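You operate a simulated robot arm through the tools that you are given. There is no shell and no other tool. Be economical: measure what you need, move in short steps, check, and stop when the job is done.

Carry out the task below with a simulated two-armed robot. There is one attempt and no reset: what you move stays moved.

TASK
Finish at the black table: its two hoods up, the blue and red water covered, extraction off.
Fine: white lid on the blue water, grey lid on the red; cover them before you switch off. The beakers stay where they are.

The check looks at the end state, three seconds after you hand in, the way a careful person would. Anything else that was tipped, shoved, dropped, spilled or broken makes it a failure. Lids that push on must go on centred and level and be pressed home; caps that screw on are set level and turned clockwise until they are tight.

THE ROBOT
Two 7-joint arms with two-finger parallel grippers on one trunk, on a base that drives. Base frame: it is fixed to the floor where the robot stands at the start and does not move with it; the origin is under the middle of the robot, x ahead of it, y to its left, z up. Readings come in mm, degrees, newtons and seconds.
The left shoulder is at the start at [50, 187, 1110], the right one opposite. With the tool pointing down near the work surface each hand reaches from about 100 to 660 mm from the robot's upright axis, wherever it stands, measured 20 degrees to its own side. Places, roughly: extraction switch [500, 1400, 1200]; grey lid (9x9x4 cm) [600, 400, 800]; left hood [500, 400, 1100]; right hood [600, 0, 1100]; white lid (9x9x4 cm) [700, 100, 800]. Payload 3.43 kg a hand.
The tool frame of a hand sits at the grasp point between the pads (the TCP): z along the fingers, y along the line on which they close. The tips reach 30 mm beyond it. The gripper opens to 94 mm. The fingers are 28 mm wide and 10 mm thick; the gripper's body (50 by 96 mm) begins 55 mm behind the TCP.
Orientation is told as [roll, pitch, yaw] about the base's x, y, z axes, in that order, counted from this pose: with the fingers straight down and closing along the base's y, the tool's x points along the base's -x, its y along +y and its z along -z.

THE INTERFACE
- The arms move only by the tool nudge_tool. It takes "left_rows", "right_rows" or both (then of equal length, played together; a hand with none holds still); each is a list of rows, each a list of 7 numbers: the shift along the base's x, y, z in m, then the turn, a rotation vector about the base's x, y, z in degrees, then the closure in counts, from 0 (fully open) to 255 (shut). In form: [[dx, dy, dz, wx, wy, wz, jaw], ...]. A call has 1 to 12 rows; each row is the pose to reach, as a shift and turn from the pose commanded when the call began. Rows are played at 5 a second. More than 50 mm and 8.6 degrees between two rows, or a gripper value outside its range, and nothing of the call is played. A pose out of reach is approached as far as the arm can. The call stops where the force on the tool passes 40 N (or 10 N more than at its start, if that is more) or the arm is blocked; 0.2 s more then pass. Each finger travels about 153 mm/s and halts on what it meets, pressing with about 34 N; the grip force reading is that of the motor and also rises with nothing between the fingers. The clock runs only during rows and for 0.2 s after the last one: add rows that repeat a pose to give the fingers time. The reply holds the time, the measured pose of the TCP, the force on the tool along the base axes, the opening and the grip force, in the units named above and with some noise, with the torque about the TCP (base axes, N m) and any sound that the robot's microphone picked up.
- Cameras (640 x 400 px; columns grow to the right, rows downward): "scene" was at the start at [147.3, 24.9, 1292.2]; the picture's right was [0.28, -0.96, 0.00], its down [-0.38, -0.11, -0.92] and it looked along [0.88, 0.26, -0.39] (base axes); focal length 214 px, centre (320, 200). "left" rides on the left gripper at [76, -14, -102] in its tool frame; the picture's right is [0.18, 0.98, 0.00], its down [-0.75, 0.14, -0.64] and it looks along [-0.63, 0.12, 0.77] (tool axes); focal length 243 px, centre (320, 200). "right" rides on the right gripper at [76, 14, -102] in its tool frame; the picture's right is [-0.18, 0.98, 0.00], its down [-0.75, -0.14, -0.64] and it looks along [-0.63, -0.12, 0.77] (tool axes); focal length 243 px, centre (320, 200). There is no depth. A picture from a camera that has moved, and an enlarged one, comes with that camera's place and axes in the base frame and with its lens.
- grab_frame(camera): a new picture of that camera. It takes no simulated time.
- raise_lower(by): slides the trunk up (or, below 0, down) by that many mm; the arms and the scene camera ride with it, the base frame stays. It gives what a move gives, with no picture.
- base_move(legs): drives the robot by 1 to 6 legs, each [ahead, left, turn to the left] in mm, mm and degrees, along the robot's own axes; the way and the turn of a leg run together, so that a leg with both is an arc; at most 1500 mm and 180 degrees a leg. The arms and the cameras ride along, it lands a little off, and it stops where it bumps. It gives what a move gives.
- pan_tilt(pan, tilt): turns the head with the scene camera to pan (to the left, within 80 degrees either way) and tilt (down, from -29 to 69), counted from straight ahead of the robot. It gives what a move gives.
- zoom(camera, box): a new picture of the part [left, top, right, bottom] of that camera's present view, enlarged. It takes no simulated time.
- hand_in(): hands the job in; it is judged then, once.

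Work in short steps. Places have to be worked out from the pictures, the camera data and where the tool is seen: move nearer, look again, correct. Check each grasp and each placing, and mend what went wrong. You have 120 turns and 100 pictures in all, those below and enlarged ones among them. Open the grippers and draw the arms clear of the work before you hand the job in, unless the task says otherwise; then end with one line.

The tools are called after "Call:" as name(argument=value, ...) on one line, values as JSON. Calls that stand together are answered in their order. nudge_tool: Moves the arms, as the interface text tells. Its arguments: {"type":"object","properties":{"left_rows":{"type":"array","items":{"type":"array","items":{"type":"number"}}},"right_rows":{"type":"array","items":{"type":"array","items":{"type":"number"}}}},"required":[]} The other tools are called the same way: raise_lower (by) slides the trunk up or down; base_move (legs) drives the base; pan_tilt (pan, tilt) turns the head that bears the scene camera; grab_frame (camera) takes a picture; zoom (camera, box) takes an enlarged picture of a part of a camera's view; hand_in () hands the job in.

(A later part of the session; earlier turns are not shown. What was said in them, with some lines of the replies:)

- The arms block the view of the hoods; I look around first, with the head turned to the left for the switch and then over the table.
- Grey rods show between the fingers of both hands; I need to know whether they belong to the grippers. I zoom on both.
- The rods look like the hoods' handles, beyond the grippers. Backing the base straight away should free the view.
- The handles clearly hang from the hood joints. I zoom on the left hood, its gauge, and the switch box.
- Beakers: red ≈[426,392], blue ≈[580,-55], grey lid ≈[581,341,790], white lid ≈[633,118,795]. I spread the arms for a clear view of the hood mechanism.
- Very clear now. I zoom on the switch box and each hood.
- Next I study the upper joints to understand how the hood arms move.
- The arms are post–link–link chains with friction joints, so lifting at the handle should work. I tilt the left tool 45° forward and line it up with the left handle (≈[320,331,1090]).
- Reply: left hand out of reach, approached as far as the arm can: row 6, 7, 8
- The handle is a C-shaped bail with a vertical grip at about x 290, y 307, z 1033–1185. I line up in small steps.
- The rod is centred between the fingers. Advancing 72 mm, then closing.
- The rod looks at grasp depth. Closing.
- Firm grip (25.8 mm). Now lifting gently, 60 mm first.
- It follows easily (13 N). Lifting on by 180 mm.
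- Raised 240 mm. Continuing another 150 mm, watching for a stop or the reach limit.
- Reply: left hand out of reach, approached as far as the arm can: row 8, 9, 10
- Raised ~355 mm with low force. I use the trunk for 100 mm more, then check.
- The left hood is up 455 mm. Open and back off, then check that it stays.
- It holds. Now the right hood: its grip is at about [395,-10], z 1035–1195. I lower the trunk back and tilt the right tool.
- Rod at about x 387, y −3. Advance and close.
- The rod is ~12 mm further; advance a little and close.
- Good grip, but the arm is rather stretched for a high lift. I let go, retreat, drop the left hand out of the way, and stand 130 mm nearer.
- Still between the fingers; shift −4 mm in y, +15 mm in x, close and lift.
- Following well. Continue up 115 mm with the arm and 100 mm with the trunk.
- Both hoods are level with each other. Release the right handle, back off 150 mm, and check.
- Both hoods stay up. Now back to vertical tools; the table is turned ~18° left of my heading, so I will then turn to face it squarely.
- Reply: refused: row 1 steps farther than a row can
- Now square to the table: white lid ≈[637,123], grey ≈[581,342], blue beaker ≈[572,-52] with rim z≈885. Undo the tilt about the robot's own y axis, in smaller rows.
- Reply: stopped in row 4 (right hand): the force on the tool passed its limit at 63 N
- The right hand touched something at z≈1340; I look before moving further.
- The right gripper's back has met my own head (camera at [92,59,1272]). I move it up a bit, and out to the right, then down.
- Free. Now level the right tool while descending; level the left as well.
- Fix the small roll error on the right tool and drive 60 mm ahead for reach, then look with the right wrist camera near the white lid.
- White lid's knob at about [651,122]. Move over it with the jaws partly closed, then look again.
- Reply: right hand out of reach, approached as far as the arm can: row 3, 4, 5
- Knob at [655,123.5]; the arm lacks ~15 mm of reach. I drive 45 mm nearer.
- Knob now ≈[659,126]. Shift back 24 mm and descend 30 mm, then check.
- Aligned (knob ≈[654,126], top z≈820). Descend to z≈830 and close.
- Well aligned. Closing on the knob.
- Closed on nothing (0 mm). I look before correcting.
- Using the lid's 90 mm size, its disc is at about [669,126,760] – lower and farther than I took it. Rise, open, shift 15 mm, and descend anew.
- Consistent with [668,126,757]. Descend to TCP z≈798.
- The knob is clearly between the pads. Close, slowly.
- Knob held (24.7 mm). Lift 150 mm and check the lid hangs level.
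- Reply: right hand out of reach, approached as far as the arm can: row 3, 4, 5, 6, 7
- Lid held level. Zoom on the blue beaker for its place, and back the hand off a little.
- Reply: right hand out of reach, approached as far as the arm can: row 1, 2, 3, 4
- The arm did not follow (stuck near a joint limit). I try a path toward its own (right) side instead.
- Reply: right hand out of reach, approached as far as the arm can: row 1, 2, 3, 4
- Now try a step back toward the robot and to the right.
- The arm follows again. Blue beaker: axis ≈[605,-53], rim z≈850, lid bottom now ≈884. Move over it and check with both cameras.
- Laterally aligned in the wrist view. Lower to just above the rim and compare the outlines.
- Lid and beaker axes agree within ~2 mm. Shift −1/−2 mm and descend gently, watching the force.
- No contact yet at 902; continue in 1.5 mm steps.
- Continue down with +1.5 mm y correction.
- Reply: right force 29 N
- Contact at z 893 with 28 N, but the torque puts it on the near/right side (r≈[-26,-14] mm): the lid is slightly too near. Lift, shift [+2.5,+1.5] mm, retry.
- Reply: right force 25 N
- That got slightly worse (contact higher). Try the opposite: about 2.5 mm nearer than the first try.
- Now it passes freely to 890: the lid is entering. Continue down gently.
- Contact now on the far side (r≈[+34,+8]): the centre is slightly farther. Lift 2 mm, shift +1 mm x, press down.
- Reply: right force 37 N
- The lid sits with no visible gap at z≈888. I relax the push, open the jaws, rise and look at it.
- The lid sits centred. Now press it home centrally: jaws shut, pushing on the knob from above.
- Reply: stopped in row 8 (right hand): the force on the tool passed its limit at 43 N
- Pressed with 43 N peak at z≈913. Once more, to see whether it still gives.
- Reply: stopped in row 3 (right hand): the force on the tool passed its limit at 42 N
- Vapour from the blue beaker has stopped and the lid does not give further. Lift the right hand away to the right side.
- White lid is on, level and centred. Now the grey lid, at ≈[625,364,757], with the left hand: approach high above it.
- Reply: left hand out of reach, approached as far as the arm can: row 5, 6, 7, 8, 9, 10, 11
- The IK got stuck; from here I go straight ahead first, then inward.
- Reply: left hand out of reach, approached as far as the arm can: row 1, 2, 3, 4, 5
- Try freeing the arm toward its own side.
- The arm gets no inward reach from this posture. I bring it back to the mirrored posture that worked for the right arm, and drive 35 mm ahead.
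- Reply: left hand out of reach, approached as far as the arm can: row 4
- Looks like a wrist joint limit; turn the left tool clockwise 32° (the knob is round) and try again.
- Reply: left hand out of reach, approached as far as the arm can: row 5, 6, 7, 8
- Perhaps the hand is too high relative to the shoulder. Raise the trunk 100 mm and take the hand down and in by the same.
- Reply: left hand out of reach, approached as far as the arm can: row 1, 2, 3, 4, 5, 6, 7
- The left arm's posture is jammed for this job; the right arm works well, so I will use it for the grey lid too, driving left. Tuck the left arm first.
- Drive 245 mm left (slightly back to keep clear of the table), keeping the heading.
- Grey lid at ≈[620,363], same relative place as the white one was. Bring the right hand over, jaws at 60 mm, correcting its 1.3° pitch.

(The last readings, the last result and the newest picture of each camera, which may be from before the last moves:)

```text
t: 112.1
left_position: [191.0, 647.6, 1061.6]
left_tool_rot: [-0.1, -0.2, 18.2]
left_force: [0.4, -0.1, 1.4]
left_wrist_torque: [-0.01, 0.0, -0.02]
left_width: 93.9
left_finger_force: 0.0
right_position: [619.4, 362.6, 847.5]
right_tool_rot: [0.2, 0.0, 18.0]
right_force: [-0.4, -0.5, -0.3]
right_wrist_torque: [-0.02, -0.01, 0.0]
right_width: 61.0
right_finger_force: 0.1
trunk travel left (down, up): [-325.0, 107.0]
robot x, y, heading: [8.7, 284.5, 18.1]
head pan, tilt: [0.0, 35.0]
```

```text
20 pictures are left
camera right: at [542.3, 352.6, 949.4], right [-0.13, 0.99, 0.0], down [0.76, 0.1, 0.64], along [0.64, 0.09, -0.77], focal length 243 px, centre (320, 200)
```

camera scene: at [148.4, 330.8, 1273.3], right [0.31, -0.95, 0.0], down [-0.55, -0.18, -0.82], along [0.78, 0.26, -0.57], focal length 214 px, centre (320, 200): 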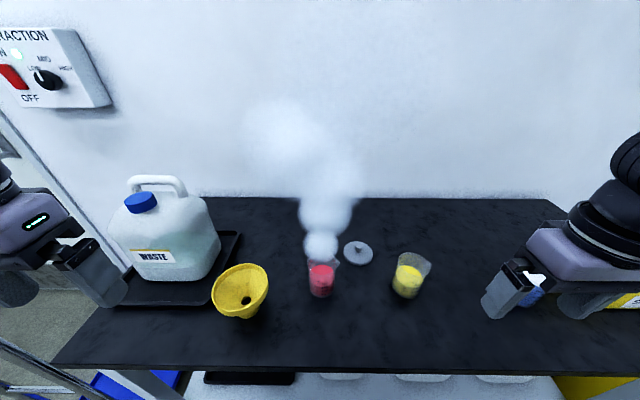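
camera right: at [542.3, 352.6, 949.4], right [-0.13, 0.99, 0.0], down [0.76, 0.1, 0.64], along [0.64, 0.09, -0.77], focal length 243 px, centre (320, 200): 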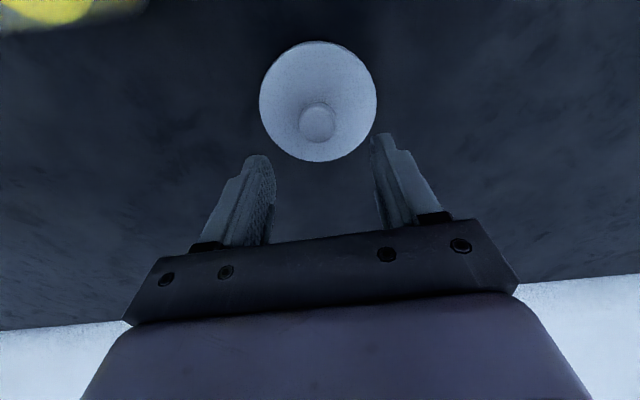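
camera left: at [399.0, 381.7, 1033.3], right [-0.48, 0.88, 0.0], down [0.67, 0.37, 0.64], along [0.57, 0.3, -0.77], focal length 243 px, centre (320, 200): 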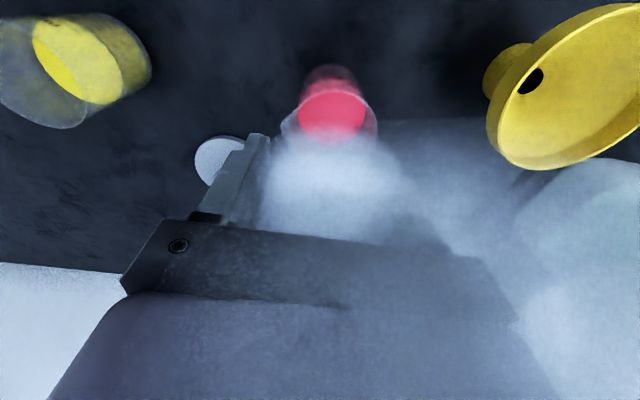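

Compared with the white-lid picture, this lid is 13 mm nearer: [606,359.5]. Shift and descend to z≈799.

Call:
nudge_tool(right_rows=[[-0.013, -0.003, 0, 0, 0, 0, 90], [-0.013, -0.003, -0.012, 0, 0, 0, 90], [-0.013, -0.003, -0.024, 0, 0, 0, 90], [-0.013, -0.003, -0.036, 0, 0, 0, 90], [-0.013, -0.003, -0.048, 0, 0, 0, 90], [-0.013, -0.003, -0.048, 0, 0, 0, 90]])

Call:
zoom(camera="right", box=[240, 80, 400, 220])

```text
t: 113.5
left_position: [191.3, 647.6, 1063.3]
left_tool_rot: [-0.2, -0.3, 18.3]
left_force: [-0.1, -1.3, 0.2]
left_wrist_torque: [0.01, 0.02, 0.0]
left_width: 94.1
left_finger_force: 0.0
right_position: [605.9, 357.8, 797.1]
right_tool_rot: [0.3, 0.0, 18.0]
right_force: [-1.1, -1.1, 3.4]
right_wrist_torque: [-0.11, 0.0, 0.0]
right_width: 60.8
right_finger_force: 0.2
trunk travel left (down, up): [-325.0, 107.0]
robot x, y, heading: [9.0, 286.3, 18.2]
head pan, tilt: [0.0, 35.0]
```

```text
2.86 times, centred on (320, 150) of right
camera zoom: at [530.0, 348.0, 900.4], right [-0.13, 0.99, 0.0], down [0.76, 0.1, 0.64], along [0.64, 0.08, -0.77], focal length 693 px, centre (320, 343)
```

zoom: 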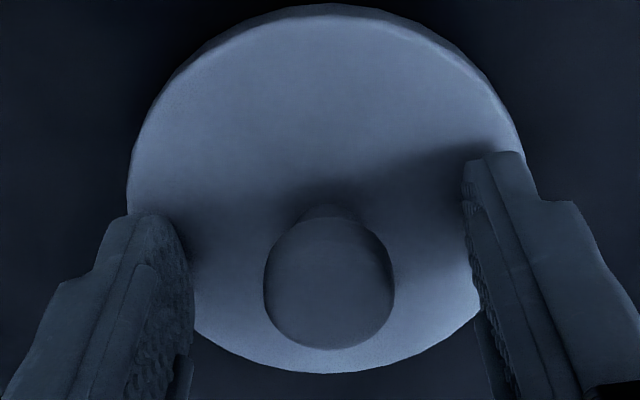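

Just like the white one; slight touch (3 N), so up 2 mm and close, then lift.

Call:
nudge_tool(right_rows=[[0, 0, 0.002, 0, 0, 0, 130], [0, 0, 0.002, 0, 0, 0, 165], [0, 0, 0.002, 0, 0, 0, 200], [0, 0, 0.002, 0, 0, 0, 255], [0, 0, 0.002, 0, 0, 0, 255]])

Call:
nudge_tool(right_rows=[[0, 0, 0.01, 0, 0, 0, 255], [0, 0, 0.025, 0, 0, 0, 255], [-0.01, -0.003, 0.045, 0, 0, 0, 255], [-0.02, -0.006, 0.07, 0, 0, 0, 255], [-0.03, -0.01, 0.095, 0, 0, 0, 255], [-0.04, -0.013, 0.12, 0, 0, 0, 255], [-0.05, -0.016, 0.14, 0, 0, 0, 255]])

```text
t: 114.7
left_position: [190.1, 647.3, 1064.1]
left_tool_rot: [-0.1, -0.2, 18.2]
left_force: [-0.3, 0.1, 0.0]
left_wrist_torque: [-0.01, -0.03, 0.01]
left_width: 93.8
left_finger_force: 0.0
right_position: [606.8, 359.0, 800.2]
right_tool_rot: [0.1, -0.1, 18.0]
right_force: [0.9, 0.5, 0.2]
right_wrist_torque: [-0.02, -0.02, -0.03]
right_width: 24.7
right_finger_force: 34.3
trunk travel left (down, up): [-325.0, 107.0]
robot x, y, heading: [9.7, 284.2, 17.9]
head pan, tilt: [0.0, 35.0]
```

```text
t: 116.3
left_position: [190.9, 647.1, 1064.0]
left_tool_rot: [-0.1, -0.3, 18.3]
left_force: [-0.3, 0.5, 0.0]
left_wrist_torque: [-0.02, 0.02, 0.01]
left_width: 94.2
left_finger_force: 0.1
right_position: [557.7, 341.3, 941.3]
right_tool_rot: [0.2, 0.1, 17.9]
right_force: [-0.4, 0.3, 0.0]
right_wrist_torque: [0.0, -0.01, 0.01]
right_width: 24.8
right_finger_force: 34.0
trunk travel left (down, up): [-325.0, 107.0]
robot x, y, heading: [14.1, 286.9, 18.2]
head pan, tilt: [0.0, 35.0]
```

Grey lid held. To have the red beaker well on the right side, I drive 120 mm left with the lid held high, then view.

Call:
base_move(legs=[[-5, 120, 0]])

Call:
zoom(camera="scene", box=[310, 200, 430, 320])

```text
t: 118.0
left_position: [145.7, 759.9, 1063.6]
left_tool_rot: [-0.2, -0.2, 18.4]
left_force: [-0.2, -0.5, 1.1]
left_wrist_torque: [0.01, -0.02, 0.03]
left_width: 94.2
left_finger_force: 0.0
right_position: [515.4, 457.1, 940.5]
right_tool_rot: [0.1, 0.0, 18.2]
right_force: [0.4, 0.5, -0.6]
right_wrist_torque: [-0.01, -0.03, 0.02]
right_width: 24.7
right_finger_force: 34.3
trunk travel left (down, up): [-325.0, 107.0]
robot x, y, heading: [-31.9, 397.3, 18.4]
head pan, tilt: [0.0, 35.0]
```

```text
3.33 times, centred on (370, 260) of scene
camera zoom: at [106.0, 443.5, 1273.3], right [0.31, -0.95, 0.0], down [-0.54, -0.18, -0.82], along [0.78, 0.26, -0.57], focal length 715 px, centre (153, 0)
```

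zoom: 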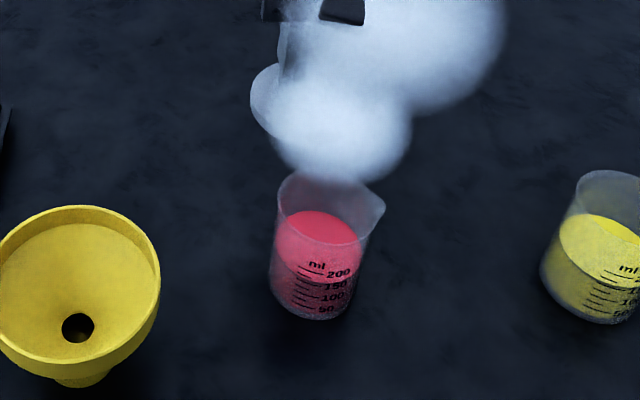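

Red beaker's axis ≈[471,433] (calibrated against the blue result). Move above it, down to z≈910 and compare.

Call:
nudge_tool(right_rows=[[-0.015, -0.008, 0, 0, 0, 0, 255], [-0.03, -0.016, 0, 0, 0, 0, 255], [-0.044, -0.024, 0, 0, 0, 0, 255], [-0.044, -0.024, -0.01, 0, 0, 0, 255], [-0.044, -0.024, -0.02, 0, 0, 0, 255], [-0.044, -0.024, -0.03, 0, 0, 0, 255], [-0.044, -0.024, -0.03, 0, 0, 0, 255]])

Call:
zoom(camera="right", box=[220, 30, 420, 230])

Call:
zoom(camera="scene", box=[330, 210, 420, 300])

```text
t: 119.6
left_position: [146.9, 760.1, 1063.7]
left_tool_rot: [-0.2, -0.2, 18.4]
left_force: [-0.8, 0.4, 0.0]
left_wrist_torque: [0.01, 0.02, 0.0]
left_width: 94.1
left_finger_force: 0.1
right_position: [471.0, 433.5, 910.2]
right_tool_rot: [0.1, 0.1, 18.1]
right_force: [-0.3, 0.5, 0.1]
right_wrist_torque: [-0.03, 0.01, 0.01]
right_width: 24.5
right_finger_force: 34.1
trunk travel left (down, up): [-325.0, 107.0]
robot x, y, heading: [-31.8, 399.9, 18.4]
head pan, tilt: [0.0, 35.0]
```

```text
2.00 times, centred on (320, 130) of right
camera zoom: at [394.6, 423.0, 1013.0], right [-0.13, 0.99, 0.0], down [0.76, 0.1, 0.64], along [0.63, 0.09, -0.77], focal length 485 px, centre (320, 340)
```

zoom: 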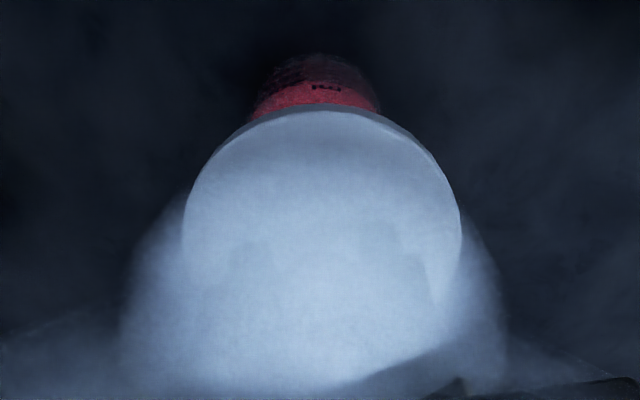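

```text
4.44 times, centred on (375, 255) of scene
camera zoom: at [106.1, 443.2, 1273.3], right [0.31, -0.95, 0.0], down [-0.54, -0.18, -0.82], along [0.78, 0.26, -0.57], focal length 953 px, centre (76, -44)
```

zoom: 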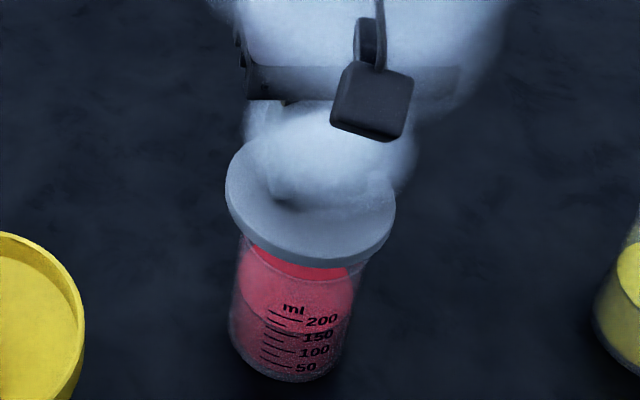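

Nearly identical geometry to the blue case. Shift about [-0.7,-1] mm and descend to z≈891.

Call:
nudge_tool(right_rows=[[-0.0007, -0.001, -0.004, 0, 0, 0, 255], [-0.0007, -0.001, -0.008, 0, 0, 0, 255], [-0.0007, -0.001, -0.011, 0, 0, 0, 255], [-0.0007, -0.001, -0.014, 0, 0, 0, 255], [-0.0007, -0.001, -0.016, 0, 0, 0, 255], [-0.0007, -0.001, -0.018, 0, 0, 0, 255], [-0.0007, -0.001, -0.0195, 0, 0, 0, 255]])

```text
t: 121.2
left_position: [147.3, 759.9, 1063.7]
left_tool_rot: [-0.1, -0.1, 18.4]
left_force: [-0.2, -0.8, -0.3]
left_wrist_torque: [0.01, -0.03, 0.02]
left_width: 94.1
left_finger_force: 0.3
right_position: [470.0, 430.7, 889.9]
right_tool_rot: [0.3, 0.0, 18.2]
right_force: [-1.0, -0.7, -1.1]
right_wrist_torque: [0.01, 0.01, 0.02]
right_width: 24.6
right_finger_force: 33.9
trunk travel left (down, up): [-325.0, 107.0]
robot x, y, heading: [-30.6, 395.2, 18.2]
head pan, tilt: [0.0, 35.0]
```

Free at 890: the plug is in. Continue down slowly to find the seat.

Call:
nudge_tool(right_rows=[[0, 0.0, -0.001, 0, 0, 0, 255], [0, 0.0, -0.002, 0, 0, 0, 255], [0, 0.0, -0.003, 0, 0, 0, 255], [0, 0.0, -0.004, 0, 0, 0, 255], [0, 0.0, -0.005, 0, 0, 0, 255]])

```text
t: 122.4
left_position: [147.7, 760.4, 1062.4]
left_tool_rot: [-0.1, -0.2, 18.3]
left_force: [-0.2, -0.1, 0.5]
left_wrist_torque: [-0.02, 0.0, -0.02]
left_width: 94.1
left_finger_force: 0.0
right_position: [470.9, 431.6, 885.6]
right_tool_rot: [0.2, 0.0, 18.1]
right_force: [-0.4, -0.4, 3.9]
right_wrist_torque: [-0.17, -0.02, 0.05]
right_width: 24.7
right_finger_force: 33.9
trunk travel left (down, up): [-325.0, 107.0]
robot x, y, heading: [-32.1, 397.4, 18.5]
head pan, tilt: [0.0, 35.0]
```

First light contact at 885.6. Press further.

Call:
nudge_tool(right_rows=[[0, 0.0, -0.001, 0, 0, 0, 255], [0, 0.0, -0.002, 0, 0, 0, 255], [0, 0.0, -0.003, 0, 0, 0, 255], [0, 0.0, -0.0045, 0, 0, 0, 255], [0, 0.0, -0.006, 0, 0, 0, 255], [0, 0, -0.007, 0, 0, 0, 255]])

```text
t: 123.8
left_position: [144.2, 759.8, 1064.8]
left_tool_rot: [-0.1, -0.5, 18.4]
left_force: [-0.4, 0.2, -0.5]
left_wrist_torque: [0.03, 0.01, -0.02]
left_width: 93.9
left_finger_force: 0.1
right_position: [470.6, 431.4, 884.7]
right_tool_rot: [0.4, -0.7, 18.2]
right_force: [1.1, -6.6, 38.2]
right_wrist_torque: [-0.46, 0.12, 0.0]
right_width: 24.7
right_finger_force: 34.0
trunk travel left (down, up): [-325.0, 107.0]
robot x, y, heading: [-34.1, 397.8, 18.4]
head pan, tilt: [0.0, 35.0]
```

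Seated: rigid at 884.7 with a balanced 38 N. That is ~4 mm lower than the white lid reached, so I need a comparison: release, and press on this knob with shut jaws.

Call:
nudge_tool(right_rows=[[0, 0, 0.005, 0, 0, 0, 255], [0, 0, 0.0065, 0, 0, 0, 200], [0, 0, 0.0065, 0, 0, 0, 120], [0, 0, 0.0065, 0, 0, 0, 90], [0, 0, 0.025, 0, 0, 0, 90], [0, 0, 0.05, 0, 0, 0, 90], [0, 0, 0.06, 0, 0, 0, 180], [0, 0, 0.06, 0, 0, 0, 255]])

Call:
nudge_tool(right_rows=[[0, 0, -0.01, 0, 0, 0, 255], [0, 0, -0.02, 0, 0, 0, 255], [0, 0, -0.026, 0, 0, 0, 255], [0, 0, -0.029, 0, 0, 0, 255], [0, 0, -0.032, 0, 0, 0, 255], [0, 0, -0.035, 0, 0, 0, 255], [0, 0, -0.038, 0, 0, 0, 255], [0, 0, -0.041, 0, 0, 0, 255]])

```text
t: 125.6
left_position: [146.4, 760.7, 1063.3]
left_tool_rot: [-0.1, -0.2, 18.4]
left_force: [0.1, -0.4, -0.4]
left_wrist_torque: [0.05, 0.0, 0.0]
left_width: 94.1
left_finger_force: 0.0
right_position: [472.3, 431.6, 939.8]
right_tool_rot: [0.1, 0.1, 18.2]
right_force: [0.8, 0.4, -0.4]
right_wrist_torque: [-0.01, -0.01, 0.0]
right_width: 0.1
right_finger_force: 33.1
trunk travel left (down, up): [-325.0, 107.0]
robot x, y, heading: [-36.5, 397.5, 18.4]
head pan, tilt: [0.0, 35.0]
```

```text
t: 127.0
left_position: [145.6, 760.5, 1063.3]
left_tool_rot: [-0.2, -0.2, 18.3]
left_force: [0.1, 0.0, -0.2]
left_wrist_torque: [-0.01, 0.04, 0.02]
left_width: 93.7
left_finger_force: 0.1
right_position: [474.0, 432.2, 911.4]
right_tool_rot: [0.6, -0.7, 18.2]
right_force: [-3.3, -2.0, 14.7]
right_wrist_torque: [-0.14, 0.22, 0.02]
right_width: 0.0
right_finger_force: 33.7
trunk travel left (down, up): [-325.0, 107.0]
robot x, y, heading: [-32.3, 396.5, 18.1]
head pan, tilt: [0.0, 35.0]
stopped in row 7 (right hand): the force on the tool passed its limit at 44 N (the readings are from after the stop); the commanded pose is now the measured one
```

Knob heights match under equal push (911.4 both finally): both lids are equally home. Rise and look.

Call:
nudge_tool(right_rows=[[0, 0, 0.02, 0, 0, 0, 255], [0, 0, 0.06, 0, 0, 0, 200], [-0.02, -0.02, 0.1, 0, 0, 0, 100], [-0.05, -0.06, 0.1, 0, 0, 0, 0], [-0.08, -0.1, 0.1, 0, 0, 0, 0], [-0.11, -0.14, 0.1, 0, 0, 0, 0]])

Call:
zoom(camera="scene", box=[330, 210, 530, 310])

```text
t: 128.4
left_position: [147.0, 759.5, 1064.6]
left_tool_rot: [-0.2, -0.3, 18.4]
left_force: [-0.1, 0.6, -0.6]
left_wrist_torque: [0.01, -0.03, -0.02]
left_width: 94.0
left_finger_force: 0.1
right_position: [361.6, 294.4, 1011.8]
right_tool_rot: [0.4, -0.6, 18.2]
right_force: [-0.3, -0.1, 0.0]
right_wrist_torque: [0.02, 0.0, -0.02]
right_width: 94.2
right_finger_force: 0.0
trunk travel left (down, up): [-325.0, 107.0]
robot x, y, heading: [-35.4, 396.5, 18.4]
head pan, tilt: [0.0, 35.0]
```

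```text
3.20 times, centred on (430, 260) of scene
camera zoom: at [105.8, 442.5, 1273.4], right [0.31, -0.95, 0.0], down [-0.54, -0.18, -0.82], along [0.78, 0.26, -0.57], focal length 686 px, centre (-32, 8)
```

zoom: 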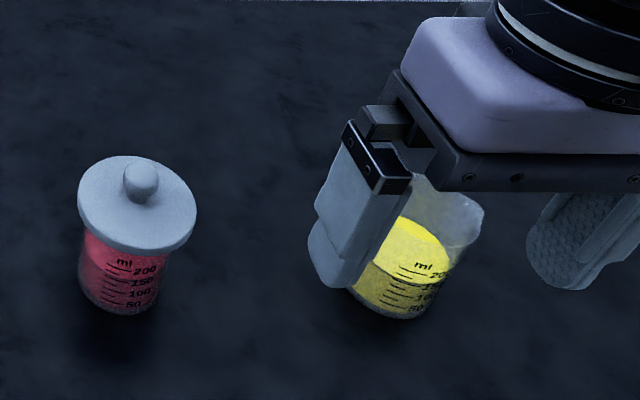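

Both waters covered, no vapour. Rocker ≈[560,1430,1207]. There is a trolley on the left; I look there to plan the approach.

Call:
pan_tilt(pan=45, tilt=35)

Call:
grab_frame(camera="scene")

```text
t: 129.6
left_position: [146.4, 759.2, 1063.9]
left_tool_rot: [-0.1, -0.2, 18.4]
left_force: [-0.6, 0.6, 0.2]
left_wrist_torque: [0.0, -0.01, 0.02]
left_width: 94.1
left_finger_force: 0.1
right_position: [362.9, 295.5, 1011.0]
right_tool_rot: [0.5, -0.5, 18.1]
right_force: [0.0, -0.1, 1.0]
right_wrist_torque: [0.0, 0.01, 0.0]
right_width: 93.7
right_finger_force: 0.1
trunk travel left (down, up): [-325.0, 107.0]
robot x, y, heading: [-31.7, 399.0, 18.3]
head pan, tilt: [45.0, 35.0]
```

```text
14 pictures are left
camera scene: at [62.1, 494.1, 1273.3], right [0.89, -0.45, 0.0], down [-0.26, -0.51, -0.82], along [0.37, 0.73, -0.57], focal length 214 px, centre (320, 200)
```

scene: 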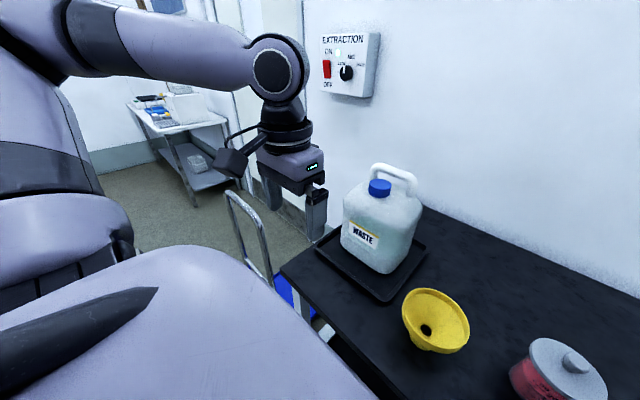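

A trolley stands before the switch, its handle near the table's front-left corner. I back off 400 mm and survey the floor to the left.

Call:
base_move(legs=[[-400, 0, 0], [0, 250, 0]])

Call:
grab_frame(camera="scene")

```text
t: 134.4
left_position: [-301.1, 872.4, 1062.7]
left_tool_rot: [-0.2, -0.2, 18.1]
left_force: [0.1, -0.4, 0.0]
left_wrist_torque: [0.01, 0.03, 0.01]
left_width: 93.9
left_finger_force: 0.0
right_position: [-88.7, 408.0, 1011.6]
right_tool_rot: [0.6, -0.5, 17.9]
right_force: [0.7, 0.7, 0.4]
right_wrist_torque: [0.0, 0.02, 0.0]
right_width: 94.0
right_finger_force: 0.1
trunk travel left (down, up): [-325.0, 107.0]
robot x, y, heading: [-485.3, 512.8, 17.8]
head pan, tilt: [45.0, 35.0]
```

```text
13 pictures are left
camera scene: at [-388.0, 607.4, 1273.3], right [0.89, -0.45, 0.0], down [-0.26, -0.51, -0.82], along [0.37, 0.73, -0.57], focal length 214 px, centre (320, 200)
```

scene: 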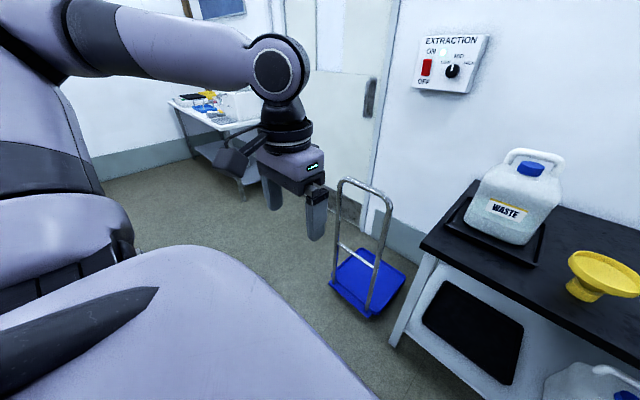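

The trolley stands at about d 390–800, right before the switch; I'll go round its left side. Raise the trunk for clearance and drive left 920 mm, then ahead 400.

Call:
raise_lower(by=100)

Call:
base_move(legs=[[0, 925, 0], [350, 0, 0]])

Call:
pan_tilt(pan=-25, tilt=35)

Call:
grab_frame(camera="scene")

```text
t: 135.7
left_position: [-300.7, 872.1, 1163.3]
left_tool_rot: [-0.2, -0.2, 18.1]
left_force: [-0.2, -0.3, 0.6]
left_wrist_torque: [-0.01, 0.0, -0.01]
left_width: 94.0
left_finger_force: 0.1
right_position: [-87.1, 406.4, 1109.2]
right_tool_rot: [0.5, -0.5, 17.8]
right_force: [0.4, -0.1, 0.2]
right_wrist_torque: [-0.01, 0.0, 0.0]
right_width: 94.2
right_finger_force: 0.1
trunk travel left (down, up): [-425.0, 7.0]
robot x, y, heading: [-485.1, 512.9, 18.2]
head pan, tilt: [45.0, 35.0]
```

```text
t: 146.1
left_position: [-239.8, 1850.1, 1162.9]
left_tool_rot: [-0.1, -0.2, 16.7]
left_force: [-0.3, -0.2, -0.1]
left_wrist_torque: [0.01, -0.01, 0.0]
left_width: 94.1
left_finger_force: 0.1
right_position: [-37.3, 1379.5, 1109.4]
right_tool_rot: [0.5, -0.5, 16.5]
right_force: [0.6, -0.3, -0.6]
right_wrist_torque: [-0.01, 0.05, 0.02]
right_width: 94.1
right_finger_force: 0.0
trunk travel left (down, up): [-425.0, 7.0]
robot x, y, heading: [-433.8, 1493.8, 16.8]
head pan, tilt: [45.0, 35.0]
```

```text
t: 147.5
left_position: [-240.2, 1849.4, 1164.0]
left_tool_rot: [0.0, -0.3, 16.8]
left_force: [-0.8, 0.1, 0.3]
left_wrist_torque: [0.01, 0.02, -0.01]
left_width: 93.9
left_finger_force: 0.1
right_position: [-38.1, 1379.9, 1110.4]
right_tool_rot: [0.5, -0.5, 16.5]
right_force: [0.0, 0.4, -0.2]
right_wrist_torque: [-0.01, -0.02, -0.02]
right_width: 93.9
right_finger_force: 0.0
trunk travel left (down, up): [-425.0, 7.0]
robot x, y, heading: [-431.2, 1492.1, 16.9]
head pan, tilt: [-25.0, 35.0]
```

```text
12 pictures are left
camera scene: at [-287.1, 1496.8, 1373.3], right [-0.14, -0.99, 0.0], down [-0.57, 0.08, -0.82], along [0.81, -0.12, -0.57], focal length 214 px, centre (320, 200)
```

scene: 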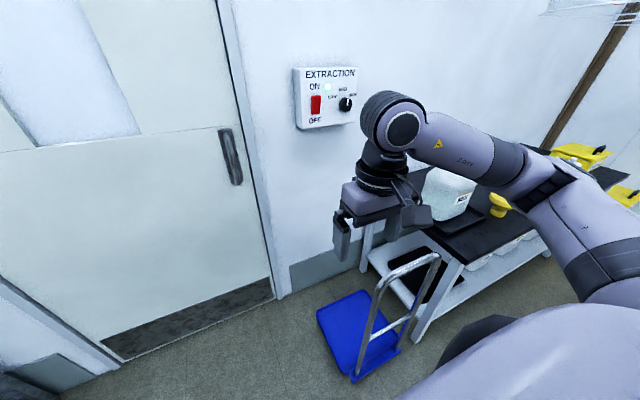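

Clear floor ahead, trolley well to the right. Rocker refined ≈[545,1392,1211]. I turn the right tool to point forward with jaws shut, then drive 250 mm ahead.

Call:
nudge_tool(right_rows=[[0.0164, -0.0055, 0.0077, 2.37, -7.85, 0, 100], [0.0328, -0.011, 0.0154, 4.74, -15.7, 0, 200], [0.0492, -0.0165, 0.0231, 7.11, -23.55, 0, 255], [0.0656, -0.022, 0.0308, 9.48, -31.4, 0, 255], [0.082, -0.0275, 0.0385, 11.85, -39.25, 0, 255], [0.0984, -0.033, 0.0462, 14.2, -47.1, 0, 255], [0.1148, -0.0385, 0.0539, 16.6, -54.95, 0, 255], [0.1312, -0.044, 0.0616, 18.96, -62.8, 0, 255], [0.1476, -0.0495, 0.0693, 21.3, -70.65, 0, 255], [0.164, -0.055, 0.077, 23.7, -78.5, 0, 255], [0.18, -0.0605, 0.085, 26.0, -86.2, 0, 255]])

Call:
base_move(legs=[[250, 0, 0]])

Call:
grab_frame(camera="scene")

```text
t: 149.9
left_position: [-242.6, 1850.3, 1164.3]
left_tool_rot: [-0.2, -0.3, 16.8]
left_force: [-1.0, -0.6, 0.9]
left_wrist_torque: [0.02, 0.0, 0.02]
left_width: 94.0
left_finger_force: 0.1
right_position: [141.9, 1318.1, 1195.1]
right_tool_rot: [-149.1, -89.6, 166.4]
right_force: [-0.5, 0.3, -1.8]
right_wrist_torque: [0.03, -0.13, -0.06]
right_width: 0.3
right_finger_force: 33.5
right hand out of reach, approached as far as the arm can: row 10
trunk travel left (down, up): [-425.0, 7.0]
robot x, y, heading: [-431.8, 1493.9, 16.8]
head pan, tilt: [-25.0, 35.0]
```

```text
t: 151.6
left_position: [-13.3, 1922.6, 1162.9]
left_tool_rot: [-0.1, -0.2, 17.3]
left_force: [-0.9, 0.3, -1.0]
left_wrist_torque: [0.0, 0.01, -0.01]
left_width: 93.9
left_finger_force: 0.1
right_position: [374.6, 1393.7, 1195.9]
right_tool_rot: [155.9, -89.3, -138.1]
right_force: [0.1, 0.4, 0.2]
right_wrist_torque: [-0.02, 0.01, 0.01]
right_width: 0.2
right_finger_force: 32.6
trunk travel left (down, up): [-425.0, 7.0]
robot x, y, heading: [-199.0, 1564.7, 17.2]
head pan, tilt: [-25.0, 35.0]
```

```text
11 pictures are left
camera scene: at [-56.6, 1568.5, 1373.2], right [-0.13, -0.99, 0.0], down [-0.57, 0.08, -0.82], along [0.81, -0.11, -0.57], focal length 214 px, centre (320, 200)
```

scene: 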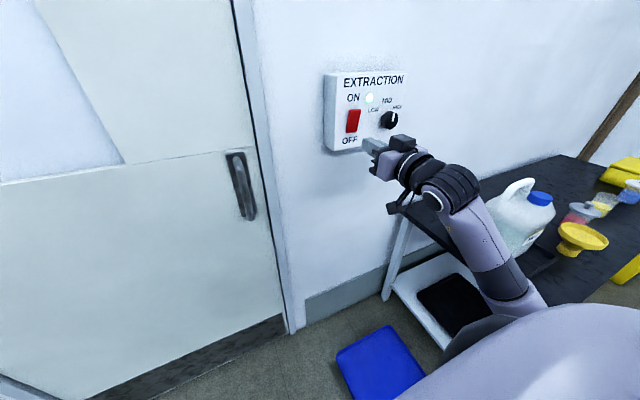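

Rocker spans z≈1181–1244 at [545,1393]. I bring the shut fingertips to 60 mm before its lower half.

Call:
nudge_tool(right_rows=[[0.02, -0.014, -0.001, 0, 0, 0, 255], [0.042, -0.028, -0.003, 0, 0, 0, 255], [0.063, -0.028, -0.003, 0, 0, 0, 255], [0.084, -0.028, -0.003, 0, 0, 0, 255]])

Call:
grab_frame(camera="right")

Call:
zoom(camera="scene", box=[310, 60, 430, 180])

```text
t: 152.6
left_position: [-14.8, 1921.6, 1162.7]
left_tool_rot: [-0.1, -0.3, 17.2]
left_force: [0.6, 0.0, 0.3]
left_wrist_torque: [0.0, 0.02, 0.0]
left_width: 94.0
left_finger_force: 0.0
right_position: [456.4, 1365.7, 1192.6]
right_tool_rot: [154.7, -89.4, -136.9]
right_force: [1.1, -0.9, -0.2]
right_wrist_torque: [0.0, 0.0, 0.02]
right_width: 0.0
right_finger_force: 32.9
trunk travel left (down, up): [-425.0, 7.0]
robot x, y, heading: [-201.9, 1563.4, 17.0]
head pan, tilt: [-25.0, 35.0]
```

```text
10 pictures are left
camera right: at [354.9, 1348.5, 1115.5], right [-0.3, 0.93, 0.19], down [-0.57, -0.34, 0.75], along [0.76, 0.12, 0.64], focal length 243 px, centre (320, 200)
```

right: 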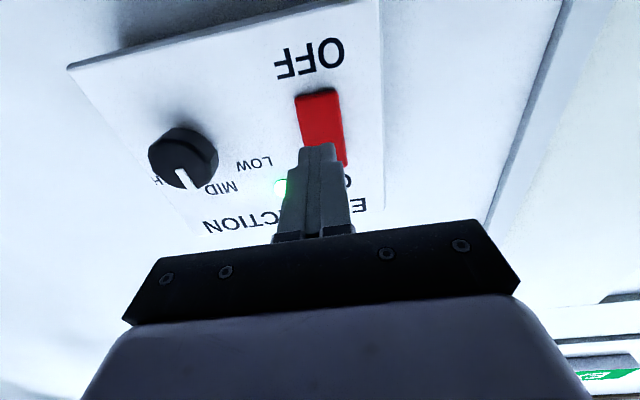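

```text
3.33 times, centred on (370, 120) of scene
camera zoom: at [-57.0, 1568.2, 1373.3], right [-0.14, -0.99, 0.0], down [-0.57, 0.08, -0.82], along [0.81, -0.11, -0.57], focal length 715 px, centre (153, 467)
```

zoom: 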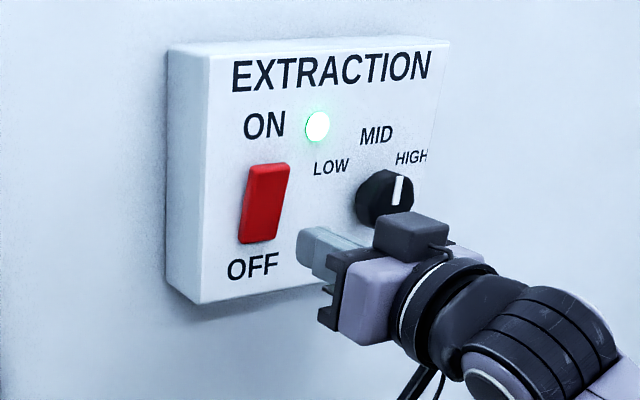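

Aligned with the lower (OFF) half. Advance along the wall normal in small rows until the rocker tips.

Call:
nudge_tool(right_rows=[[0.015, 0.008, 0.0, 0, 0, 0, 255], [0.029, 0.012, 0.0, 0, 0, 0, 255], [0.039, 0.015, 0, 0, 0, 0, 255], [0.045, 0.017, 0, 0, 0, 0, 255], [0.05, 0.0185, 0, 0, 0, 0, 255], [0.054, 0.02, 0, 0, 0, 0, 255], [0.058, 0.021, 0, 0, 0, 0, 255], [0.062, 0.022, 0, 0, 0, 0, 255]])

Call:
zoom(camera="scene", box=[310, 60, 430, 180])

```text
t: 154.4
left_position: [-15.5, 1919.4, 1164.7]
left_tool_rot: [0.0, -0.5, 17.1]
left_force: [-0.7, -0.4, 0.2]
left_wrist_torque: [0.02, 0.01, 0.01]
left_width: 94.0
left_finger_force: 0.0
right_position: [510.5, 1385.7, 1197.6]
right_tool_rot: [165.6, -89.1, -147.6]
right_force: [-26.4, -7.2, -1.0]
right_wrist_torque: [0.26, -0.17, -0.06]
right_width: 0.3
right_finger_force: 33.0
trunk travel left (down, up): [-425.0, 7.0]
robot x, y, heading: [-199.0, 1564.3, 17.1]
head pan, tilt: [-25.0, 35.0]
stopped in row 8 (right hand): the force on the tool passed its limit at 45 N (the readings are from after the stop); the commanded pose is now the measured one
```

```text
3.33 times, centred on (370, 120) of scene
camera zoom: at [-62.4, 1566.1, 1373.9], right [-0.14, -0.99, 0.0], down [-0.56, 0.08, -0.82], along [0.81, -0.11, -0.57], focal length 715 px, centre (153, 467)
```

zoom: 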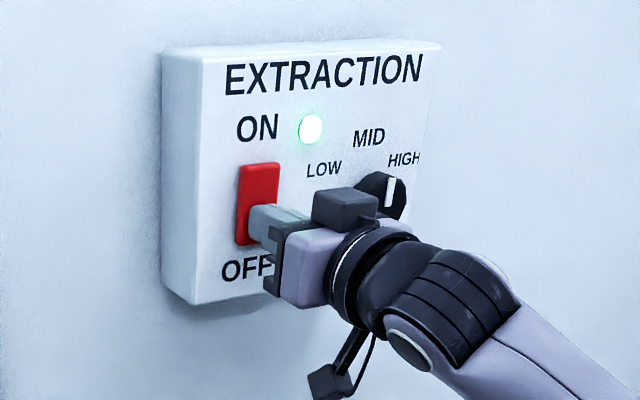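

Lamp still green and the fingertips rode up to z 1198, near the pivot. Retreat 25 mm, go 16 mm lower, and press again.

Call:
nudge_tool(right_rows=[[-0.015, -0.005, 0.0, 0, 0, 0, 255], [-0.025, -0.008, -0.008, 0, 0, 0, 255], [-0.025, -0.008, -0.016, 0, 0, 0, 255]])

Call:
zoom(camera="scene", box=[310, 60, 430, 180])

```text
t: 155.2
left_position: [-13.9, 1921.5, 1164.0]
left_tool_rot: [-0.1, -0.3, 17.2]
left_force: [0.3, -0.6, 0.1]
left_wrist_torque: [-0.05, 0.02, -0.03]
left_width: 94.1
left_finger_force: 0.0
right_position: [489.7, 1379.1, 1177.6]
right_tool_rot: [159.8, -89.6, -142.0]
right_force: [0.2, -0.5, -0.7]
right_wrist_torque: [0.03, -0.01, 0.01]
right_width: 0.0
right_finger_force: 32.9
trunk travel left (down, up): [-425.0, 7.0]
robot x, y, heading: [-202.8, 1561.9, 17.2]
head pan, tilt: [-25.0, 35.0]
```

```text
3.33 times, centred on (370, 120) of scene
camera zoom: at [-58.0, 1567.8, 1373.4], right [-0.14, -0.99, 0.0], down [-0.57, 0.08, -0.82], along [0.81, -0.11, -0.57], focal length 715 px, centre (153, 467)
```

zoom: 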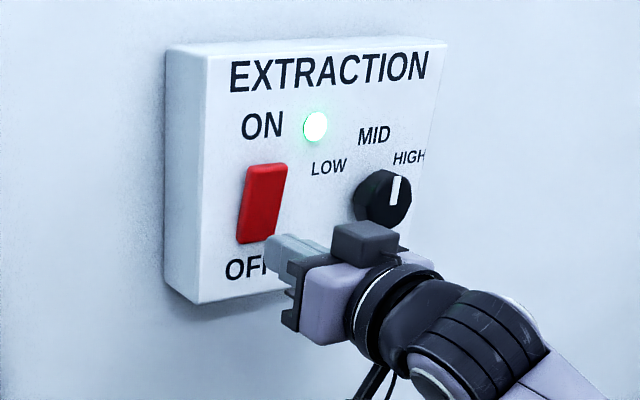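

It sprang back; now lower, at the rocker's bottom end, and ~4 mm further left. Press again.

Call:
nudge_tool(right_rows=[[0.006, 0.005, 0.001, 0, 0, 0, 255], [0.012, 0.008, 0.001, 0, 0, 0, 255], [0.017, 0.0095, 0.001, 0, 0, 0, 255], [0.021, 0.011, 0.0, 0, 0, 0, 255], [0.025, 0.012, -0.001, 0, 0, 0, 255], [0.029, 0.013, -0.002, 0, 0, 0, 255], [0.033, 0.0145, -0.003, 0, 0, 0, 255], [0.037, 0.0155, -0.003, 0, 0, 0, 255], [0.041, 0.017, -0.003, 0, 0, 0, 255]])

Call:
zoom(camera="scene", box=[310, 60, 430, 180])

```text
t: 156.5
left_position: [-17.1, 1919.6, 1162.7]
left_tool_rot: [-0.2, -0.4, 17.0]
left_force: [-0.2, -0.8, 0.8]
left_wrist_torque: [0.04, 0.0, -0.01]
left_width: 94.2
left_finger_force: 0.0
right_position: [512.9, 1389.3, 1179.0]
right_tool_rot: [161.4, -89.5, -143.5]
right_force: [-25.3, -6.6, -0.6]
right_wrist_torque: [0.29, -0.26, 0.09]
right_width: 0.0
right_finger_force: 32.9
trunk travel left (down, up): [-425.0, 7.0]
robot x, y, heading: [-204.0, 1567.0, 17.3]
head pan, tilt: [-25.0, 35.0]
stopped in row 6 (right hand): the force on the tool passed its limit at 45 N (the readings are from after the stop); the commanded pose is now the measured one
```

```text
3.33 times, centred on (370, 120) of scene
camera zoom: at [-62.7, 1565.9, 1373.9], right [-0.14, -0.99, 0.0], down [-0.57, 0.08, -0.82], along [0.81, -0.11, -0.57], focal length 715 px, centre (153, 467)
```

zoom: 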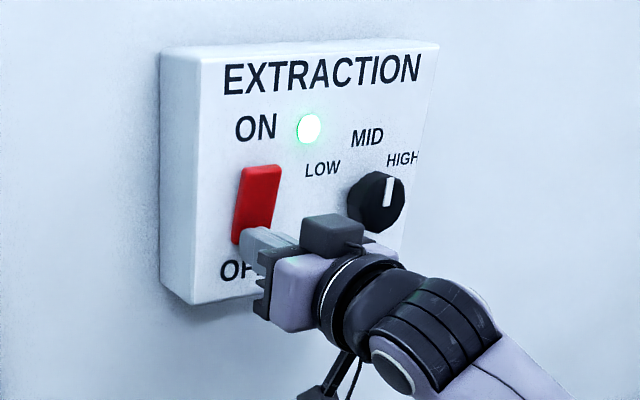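

The fingers struck the panel just under the rocker; the rocker seems to span z≈1190–1250. I back off, tilt the tool 18° upward so its lower edge leads, and raise to z 1201.

Call:
nudge_tool(right_rows=[[-0.015, -0.004, 0.0, 0, 0, 0, 255], [-0.03, -0.008, 0.008, 0, 0, 0, 255], [-0.038, -0.009, 0.015, 1.78, -5.73, 0, 255], [-0.038, -0.009, 0.022, 3.55, -11.5, 0, 255], [-0.038, -0.009, 0.022, 5.33, -17.2, 0, 255], [-0.038, -0.009, 0.022, 5.33, -17.2, 0, 255]])

Call:
zoom(camera="scene", box=[310, 60, 430, 180])

```text
t: 157.9
left_position: [-14.8, 1920.8, 1163.9]
left_tool_rot: [-0.1, -0.2, 17.2]
left_force: [0.8, 0.1, 1.1]
left_wrist_torque: [-0.02, -0.01, 0.0]
left_width: 93.8
left_finger_force: 0.0
right_position: [478.0, 1382.0, 1196.9]
right_tool_rot: [-180.0, -71.7, -162.3]
right_force: [0.3, 0.4, -0.1]
right_wrist_torque: [0.01, -0.01, 0.03]
right_width: 0.2
right_finger_force: 32.4
trunk travel left (down, up): [-425.0, 7.0]
robot x, y, heading: [-203.4, 1563.6, 17.1]
head pan, tilt: [-25.0, 35.0]
```

```text
3.33 times, centred on (370, 120) of scene
camera zoom: at [-58.5, 1567.4, 1373.3], right [-0.14, -0.99, 0.0], down [-0.57, 0.08, -0.82], along [0.81, -0.11, -0.57], focal length 715 px, centre (153, 467)
```

zoom: 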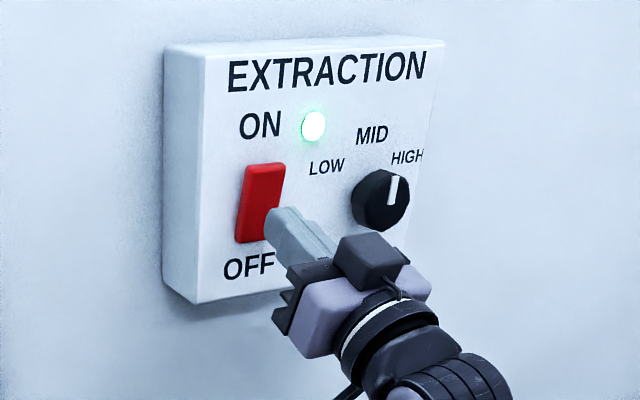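

Good posture. Lower 7 mm and press along the normal.

Call:
nudge_tool(right_rows=[[0.008, 0.003, -0.007, 0, 0, 0, 255], [0.016, 0.006, -0.008, 0, 0, 0, 255], [0.022, 0.008, -0.008, 0, 0, 0, 255], [0.027, 0.0095, -0.008, 0, 0, 0, 255], [0.031, 0.011, -0.008, 0, 0, 0, 255], [0.035, 0.012, -0.008, 0, 0, 0, 255], [0.039, 0.013, -0.008, 0, 0, 0, 255], [0.043, 0.0145, -0.008, 0, 0, 0, 255], [0.047, 0.0155, -0.008, 0, 0, 0, 255]])

Call:
zoom(camera="scene", box=[310, 60, 430, 180])

```text
t: 159.4
left_position: [-16.6, 1919.6, 1165.5]
left_tool_rot: [-0.2, -0.5, 16.9]
left_force: [0.9, 0.2, 0.0]
left_wrist_torque: [-0.01, 0.0, 0.0]
left_width: 94.1
left_finger_force: 0.0
right_position: [509.0, 1394.3, 1187.6]
right_tool_rot: [-179.8, -71.6, -162.1]
right_force: [-23.5, -5.0, -3.4]
right_wrist_torque: [0.02, 0.23, 0.06]
right_width: 0.1
right_finger_force: 33.1
trunk travel left (down, up): [-425.0, 7.0]
robot x, y, heading: [-204.5, 1562.4, 16.9]
head pan, tilt: [-25.0, 35.0]
stopped in row 7 (right hand): the force on the tool passed its limit at 45 N (the readings are from after the stop); the commanded pose is now the measured one
```

```text
3.33 times, centred on (370, 120) of scene
camera zoom: at [-62.8, 1566.1, 1373.8], right [-0.14, -0.99, 0.0], down [-0.57, 0.08, -0.82], along [0.81, -0.11, -0.57], focal length 715 px, centre (153, 467)
```

zoom: 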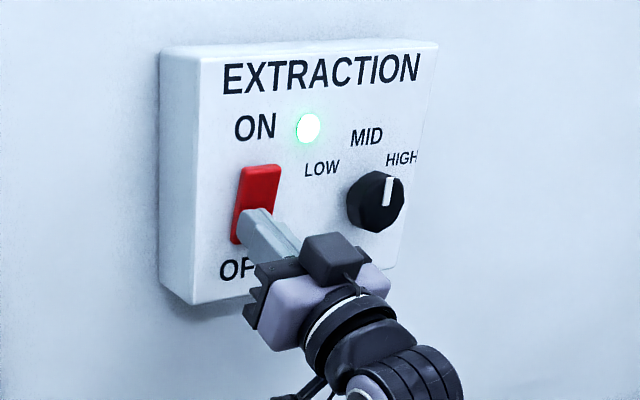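

Comparing edge slopes, the rocker's bottom is already recessed and its top stands out by ~11 mm — so the protruding upper end is what must be pushed in. Retreat, go up to z≈1238, and press there.

Call:
nudge_tool(right_rows=[[-0.018, -0.006, 0.0, 0, 0, 0, 255], [-0.038, -0.013, 0.01, 0, 0, 0, 255], [-0.038, -0.014, 0.03, 0, 0, 0, 255], [-0.038, -0.014, 0.05, 0, 0, 0, 255], [-0.028, -0.011, 0.05, 0, 0, 0, 255], [-0.02, -0.008, 0.05, 0, 0, 0, 255], [-0.014, -0.006, 0.05, 0, 0, 0, 255], [-0.009, -0.005, 0.05, 0, 0, 0, 255], [-0.005, -0.003, 0.05, 0, 0, 0, 255], [-0.001, -0.002, 0.05, 0, 0, 0, 255], [0.003, -0.001, 0.05, 0, 0, 0, 255], [0.006, 0.0, 0.05, 0, 0, 0, 255]])

```text
t: 161.9
left_position: [-16.5, 1918.6, 1165.0]
left_tool_rot: [-0.2, -0.3, 16.8]
left_force: [0.2, -0.9, 0.3]
left_wrist_torque: [0.0, -0.01, -0.06]
left_width: 93.8
left_finger_force: 0.0
right_position: [511.0, 1392.0, 1239.6]
right_tool_rot: [-179.6, -71.5, -162.4]
right_force: [-23.3, -5.1, -3.6]
right_wrist_torque: [0.04, 0.28, 0.04]
right_width: 0.1
right_finger_force: 32.6
trunk travel left (down, up): [-425.0, 7.0]
robot x, y, heading: [-203.5, 1564.0, 16.8]
head pan, tilt: [-25.0, 35.0]
stopped in row 12 (right hand): the force on the tool passed its limit at 43 N (the readings are from after the stop); the commanded pose is now the measured one
```

Pushed in to the panel depth. Retreat 80 mm and look at the lamp.

Call:
nudge_tool(right_rows=[[-0.02, -0.007, 0.0, 0, 0, 0, 255], [-0.05, -0.016, 0.0, 0, 0, 0, 255], [-0.08, -0.025, -0.02, 0, 0, 0, 255], [-0.09, -0.03, -0.05, 0, 0, 0, 255]])

Call:
zoom(camera="scene", box=[310, 60, 430, 180])

```text
t: 162.9
left_position: [-13.9, 1920.3, 1163.8]
left_tool_rot: [-0.1, -0.4, 17.0]
left_force: [0.4, -0.5, 0.0]
left_wrist_torque: [-0.01, 0.0, -0.01]
left_width: 93.9
left_finger_force: 0.1
right_position: [426.4, 1363.4, 1185.7]
right_tool_rot: [-179.7, -71.9, -162.4]
right_force: [-0.1, 0.3, 0.1]
right_wrist_torque: [-0.01, 0.01, 0.05]
right_width: 0.2
right_finger_force: 32.1
trunk travel left (down, up): [-425.0, 7.0]
robot x, y, heading: [-199.7, 1562.4, 16.9]
head pan, tilt: [-25.0, 35.0]
```

```text
3.33 times, centred on (370, 120) of scene
camera zoom: at [-59.6, 1566.6, 1373.3], right [-0.14, -0.99, 0.0], down [-0.57, 0.08, -0.82], along [0.81, -0.12, -0.57], focal length 715 px, centre (153, 467)
```

zoom: 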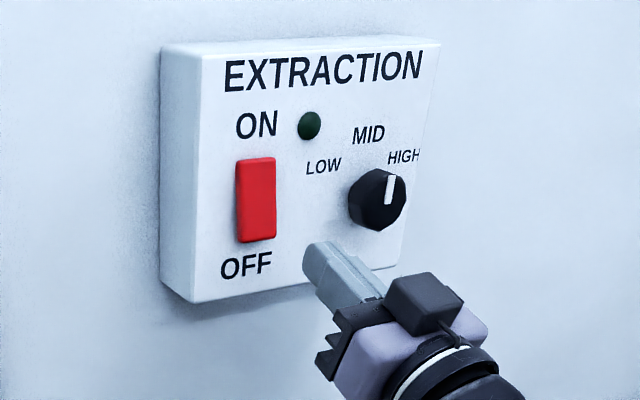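

Lamp is dark, rocker flipped: extraction off. Back away, open the jaws, and take a last look at the table and hoods.

Call:
base_move(legs=[[-350, 0, 0]])

Call:
nudge_tool(right_rows=[[-0.02, 0, 0, 0, 0, 0, 100], [-0.03, 0, 0, 0, 0, 0, 0], [-0.03, 0, 0, 0, 0, 0, 0]])

Call:
pan_tilt(pan=-60, tilt=10)

Call:
grab_frame(camera="scene")

```text
t: 165.2
left_position: [-350.4, 1817.3, 1163.3]
left_tool_rot: [-0.2, -0.3, 16.5]
left_force: [-0.4, -0.2, -0.8]
left_wrist_torque: [-0.01, -0.01, 0.0]
left_width: 94.1
left_finger_force: 0.0
right_position: [84.4, 1257.3, 1186.3]
right_tool_rot: [-179.7, -72.0, -162.8]
right_force: [-0.3, -0.2, 1.0]
right_wrist_torque: [-0.01, -0.02, 0.0]
right_width: 0.0
right_finger_force: 32.8
trunk travel left (down, up): [-425.0, 7.0]
robot x, y, heading: [-539.4, 1464.9, 16.6]
head pan, tilt: [-25.0, 35.0]
```

```text
t: 166.0
left_position: [-349.9, 1817.3, 1163.6]
left_tool_rot: [-0.1, -0.3, 16.5]
left_force: [0.4, -0.1, -0.2]
left_wrist_torque: [-0.01, 0.0, -0.04]
left_width: 94.2
left_finger_force: 0.0
right_position: [54.7, 1257.5, 1185.3]
right_tool_rot: [-179.5, -71.9, -162.9]
right_force: [1.0, 0.3, -0.8]
right_wrist_torque: [-0.06, 0.01, 0.01]
right_width: 94.3
right_finger_force: 0.1
trunk travel left (down, up): [-425.0, 7.0]
robot x, y, heading: [-540.3, 1462.3, 16.4]
head pan, tilt: [-25.0, 35.0]
```

```text
t: 167.0
left_position: [-349.6, 1817.5, 1163.1]
left_tool_rot: [-0.2, -0.3, 16.5]
left_force: [0.3, 0.0, 0.3]
left_wrist_torque: [-0.02, 0.0, -0.01]
left_width: 93.6
left_finger_force: 0.1
right_position: [55.6, 1257.6, 1186.1]
right_tool_rot: [-179.8, -71.8, -162.8]
right_force: [-0.2, 0.6, -0.9]
right_wrist_torque: [-0.01, 0.01, 0.01]
right_width: 94.0
right_finger_force: 0.0
trunk travel left (down, up): [-425.0, 7.0]
robot x, y, heading: [-540.3, 1465.8, 16.4]
head pan, tilt: [-60.0, 10.0]
```

```text
2 pictures are left
camera scene: at [-418.6, 1413.1, 1413.4], right [-0.69, -0.73, 0.0], down [-0.13, 0.12, -0.98], along [0.71, -0.68, -0.17], focal length 214 px, centre (320, 200)
```

scene: 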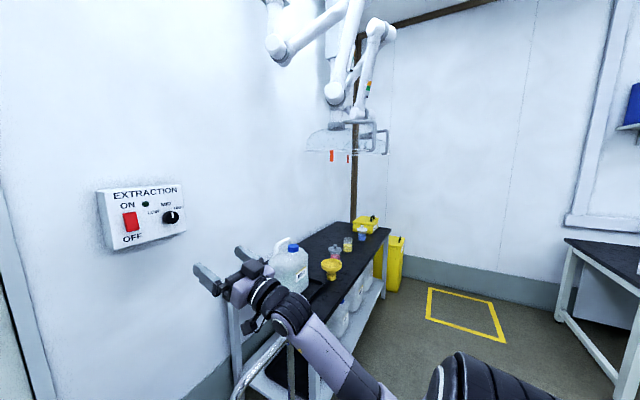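

Hoods are still up, lamp off. One zoom on the two lids.

Call:
zoom(camera="scene", box=[310, 215, 380, 275])

```text
6.67 times, centred on (345, 245) of scene
camera zoom: at [-418.6, 1413.1, 1413.4], right [-0.69, -0.73, 0.0], down [-0.13, 0.12, -0.98], along [0.71, -0.68, -0.17], focal length 1430 px, centre (153, -100)
```

zoom: 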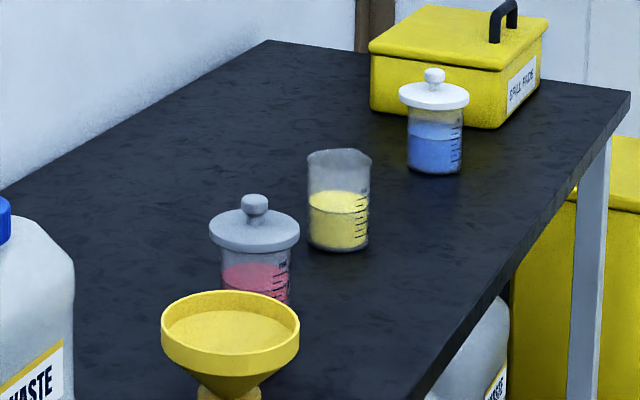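

Both lids are centred and level, the hoods are up, the extraction is off, and the arms are clear. I hand in.

Call:
hand_in()

```text
The job is handed in.
```

Both hoods are up, the white lid is on the blue water and the grey lid on the red, and the extraction was switched off after both were covered.
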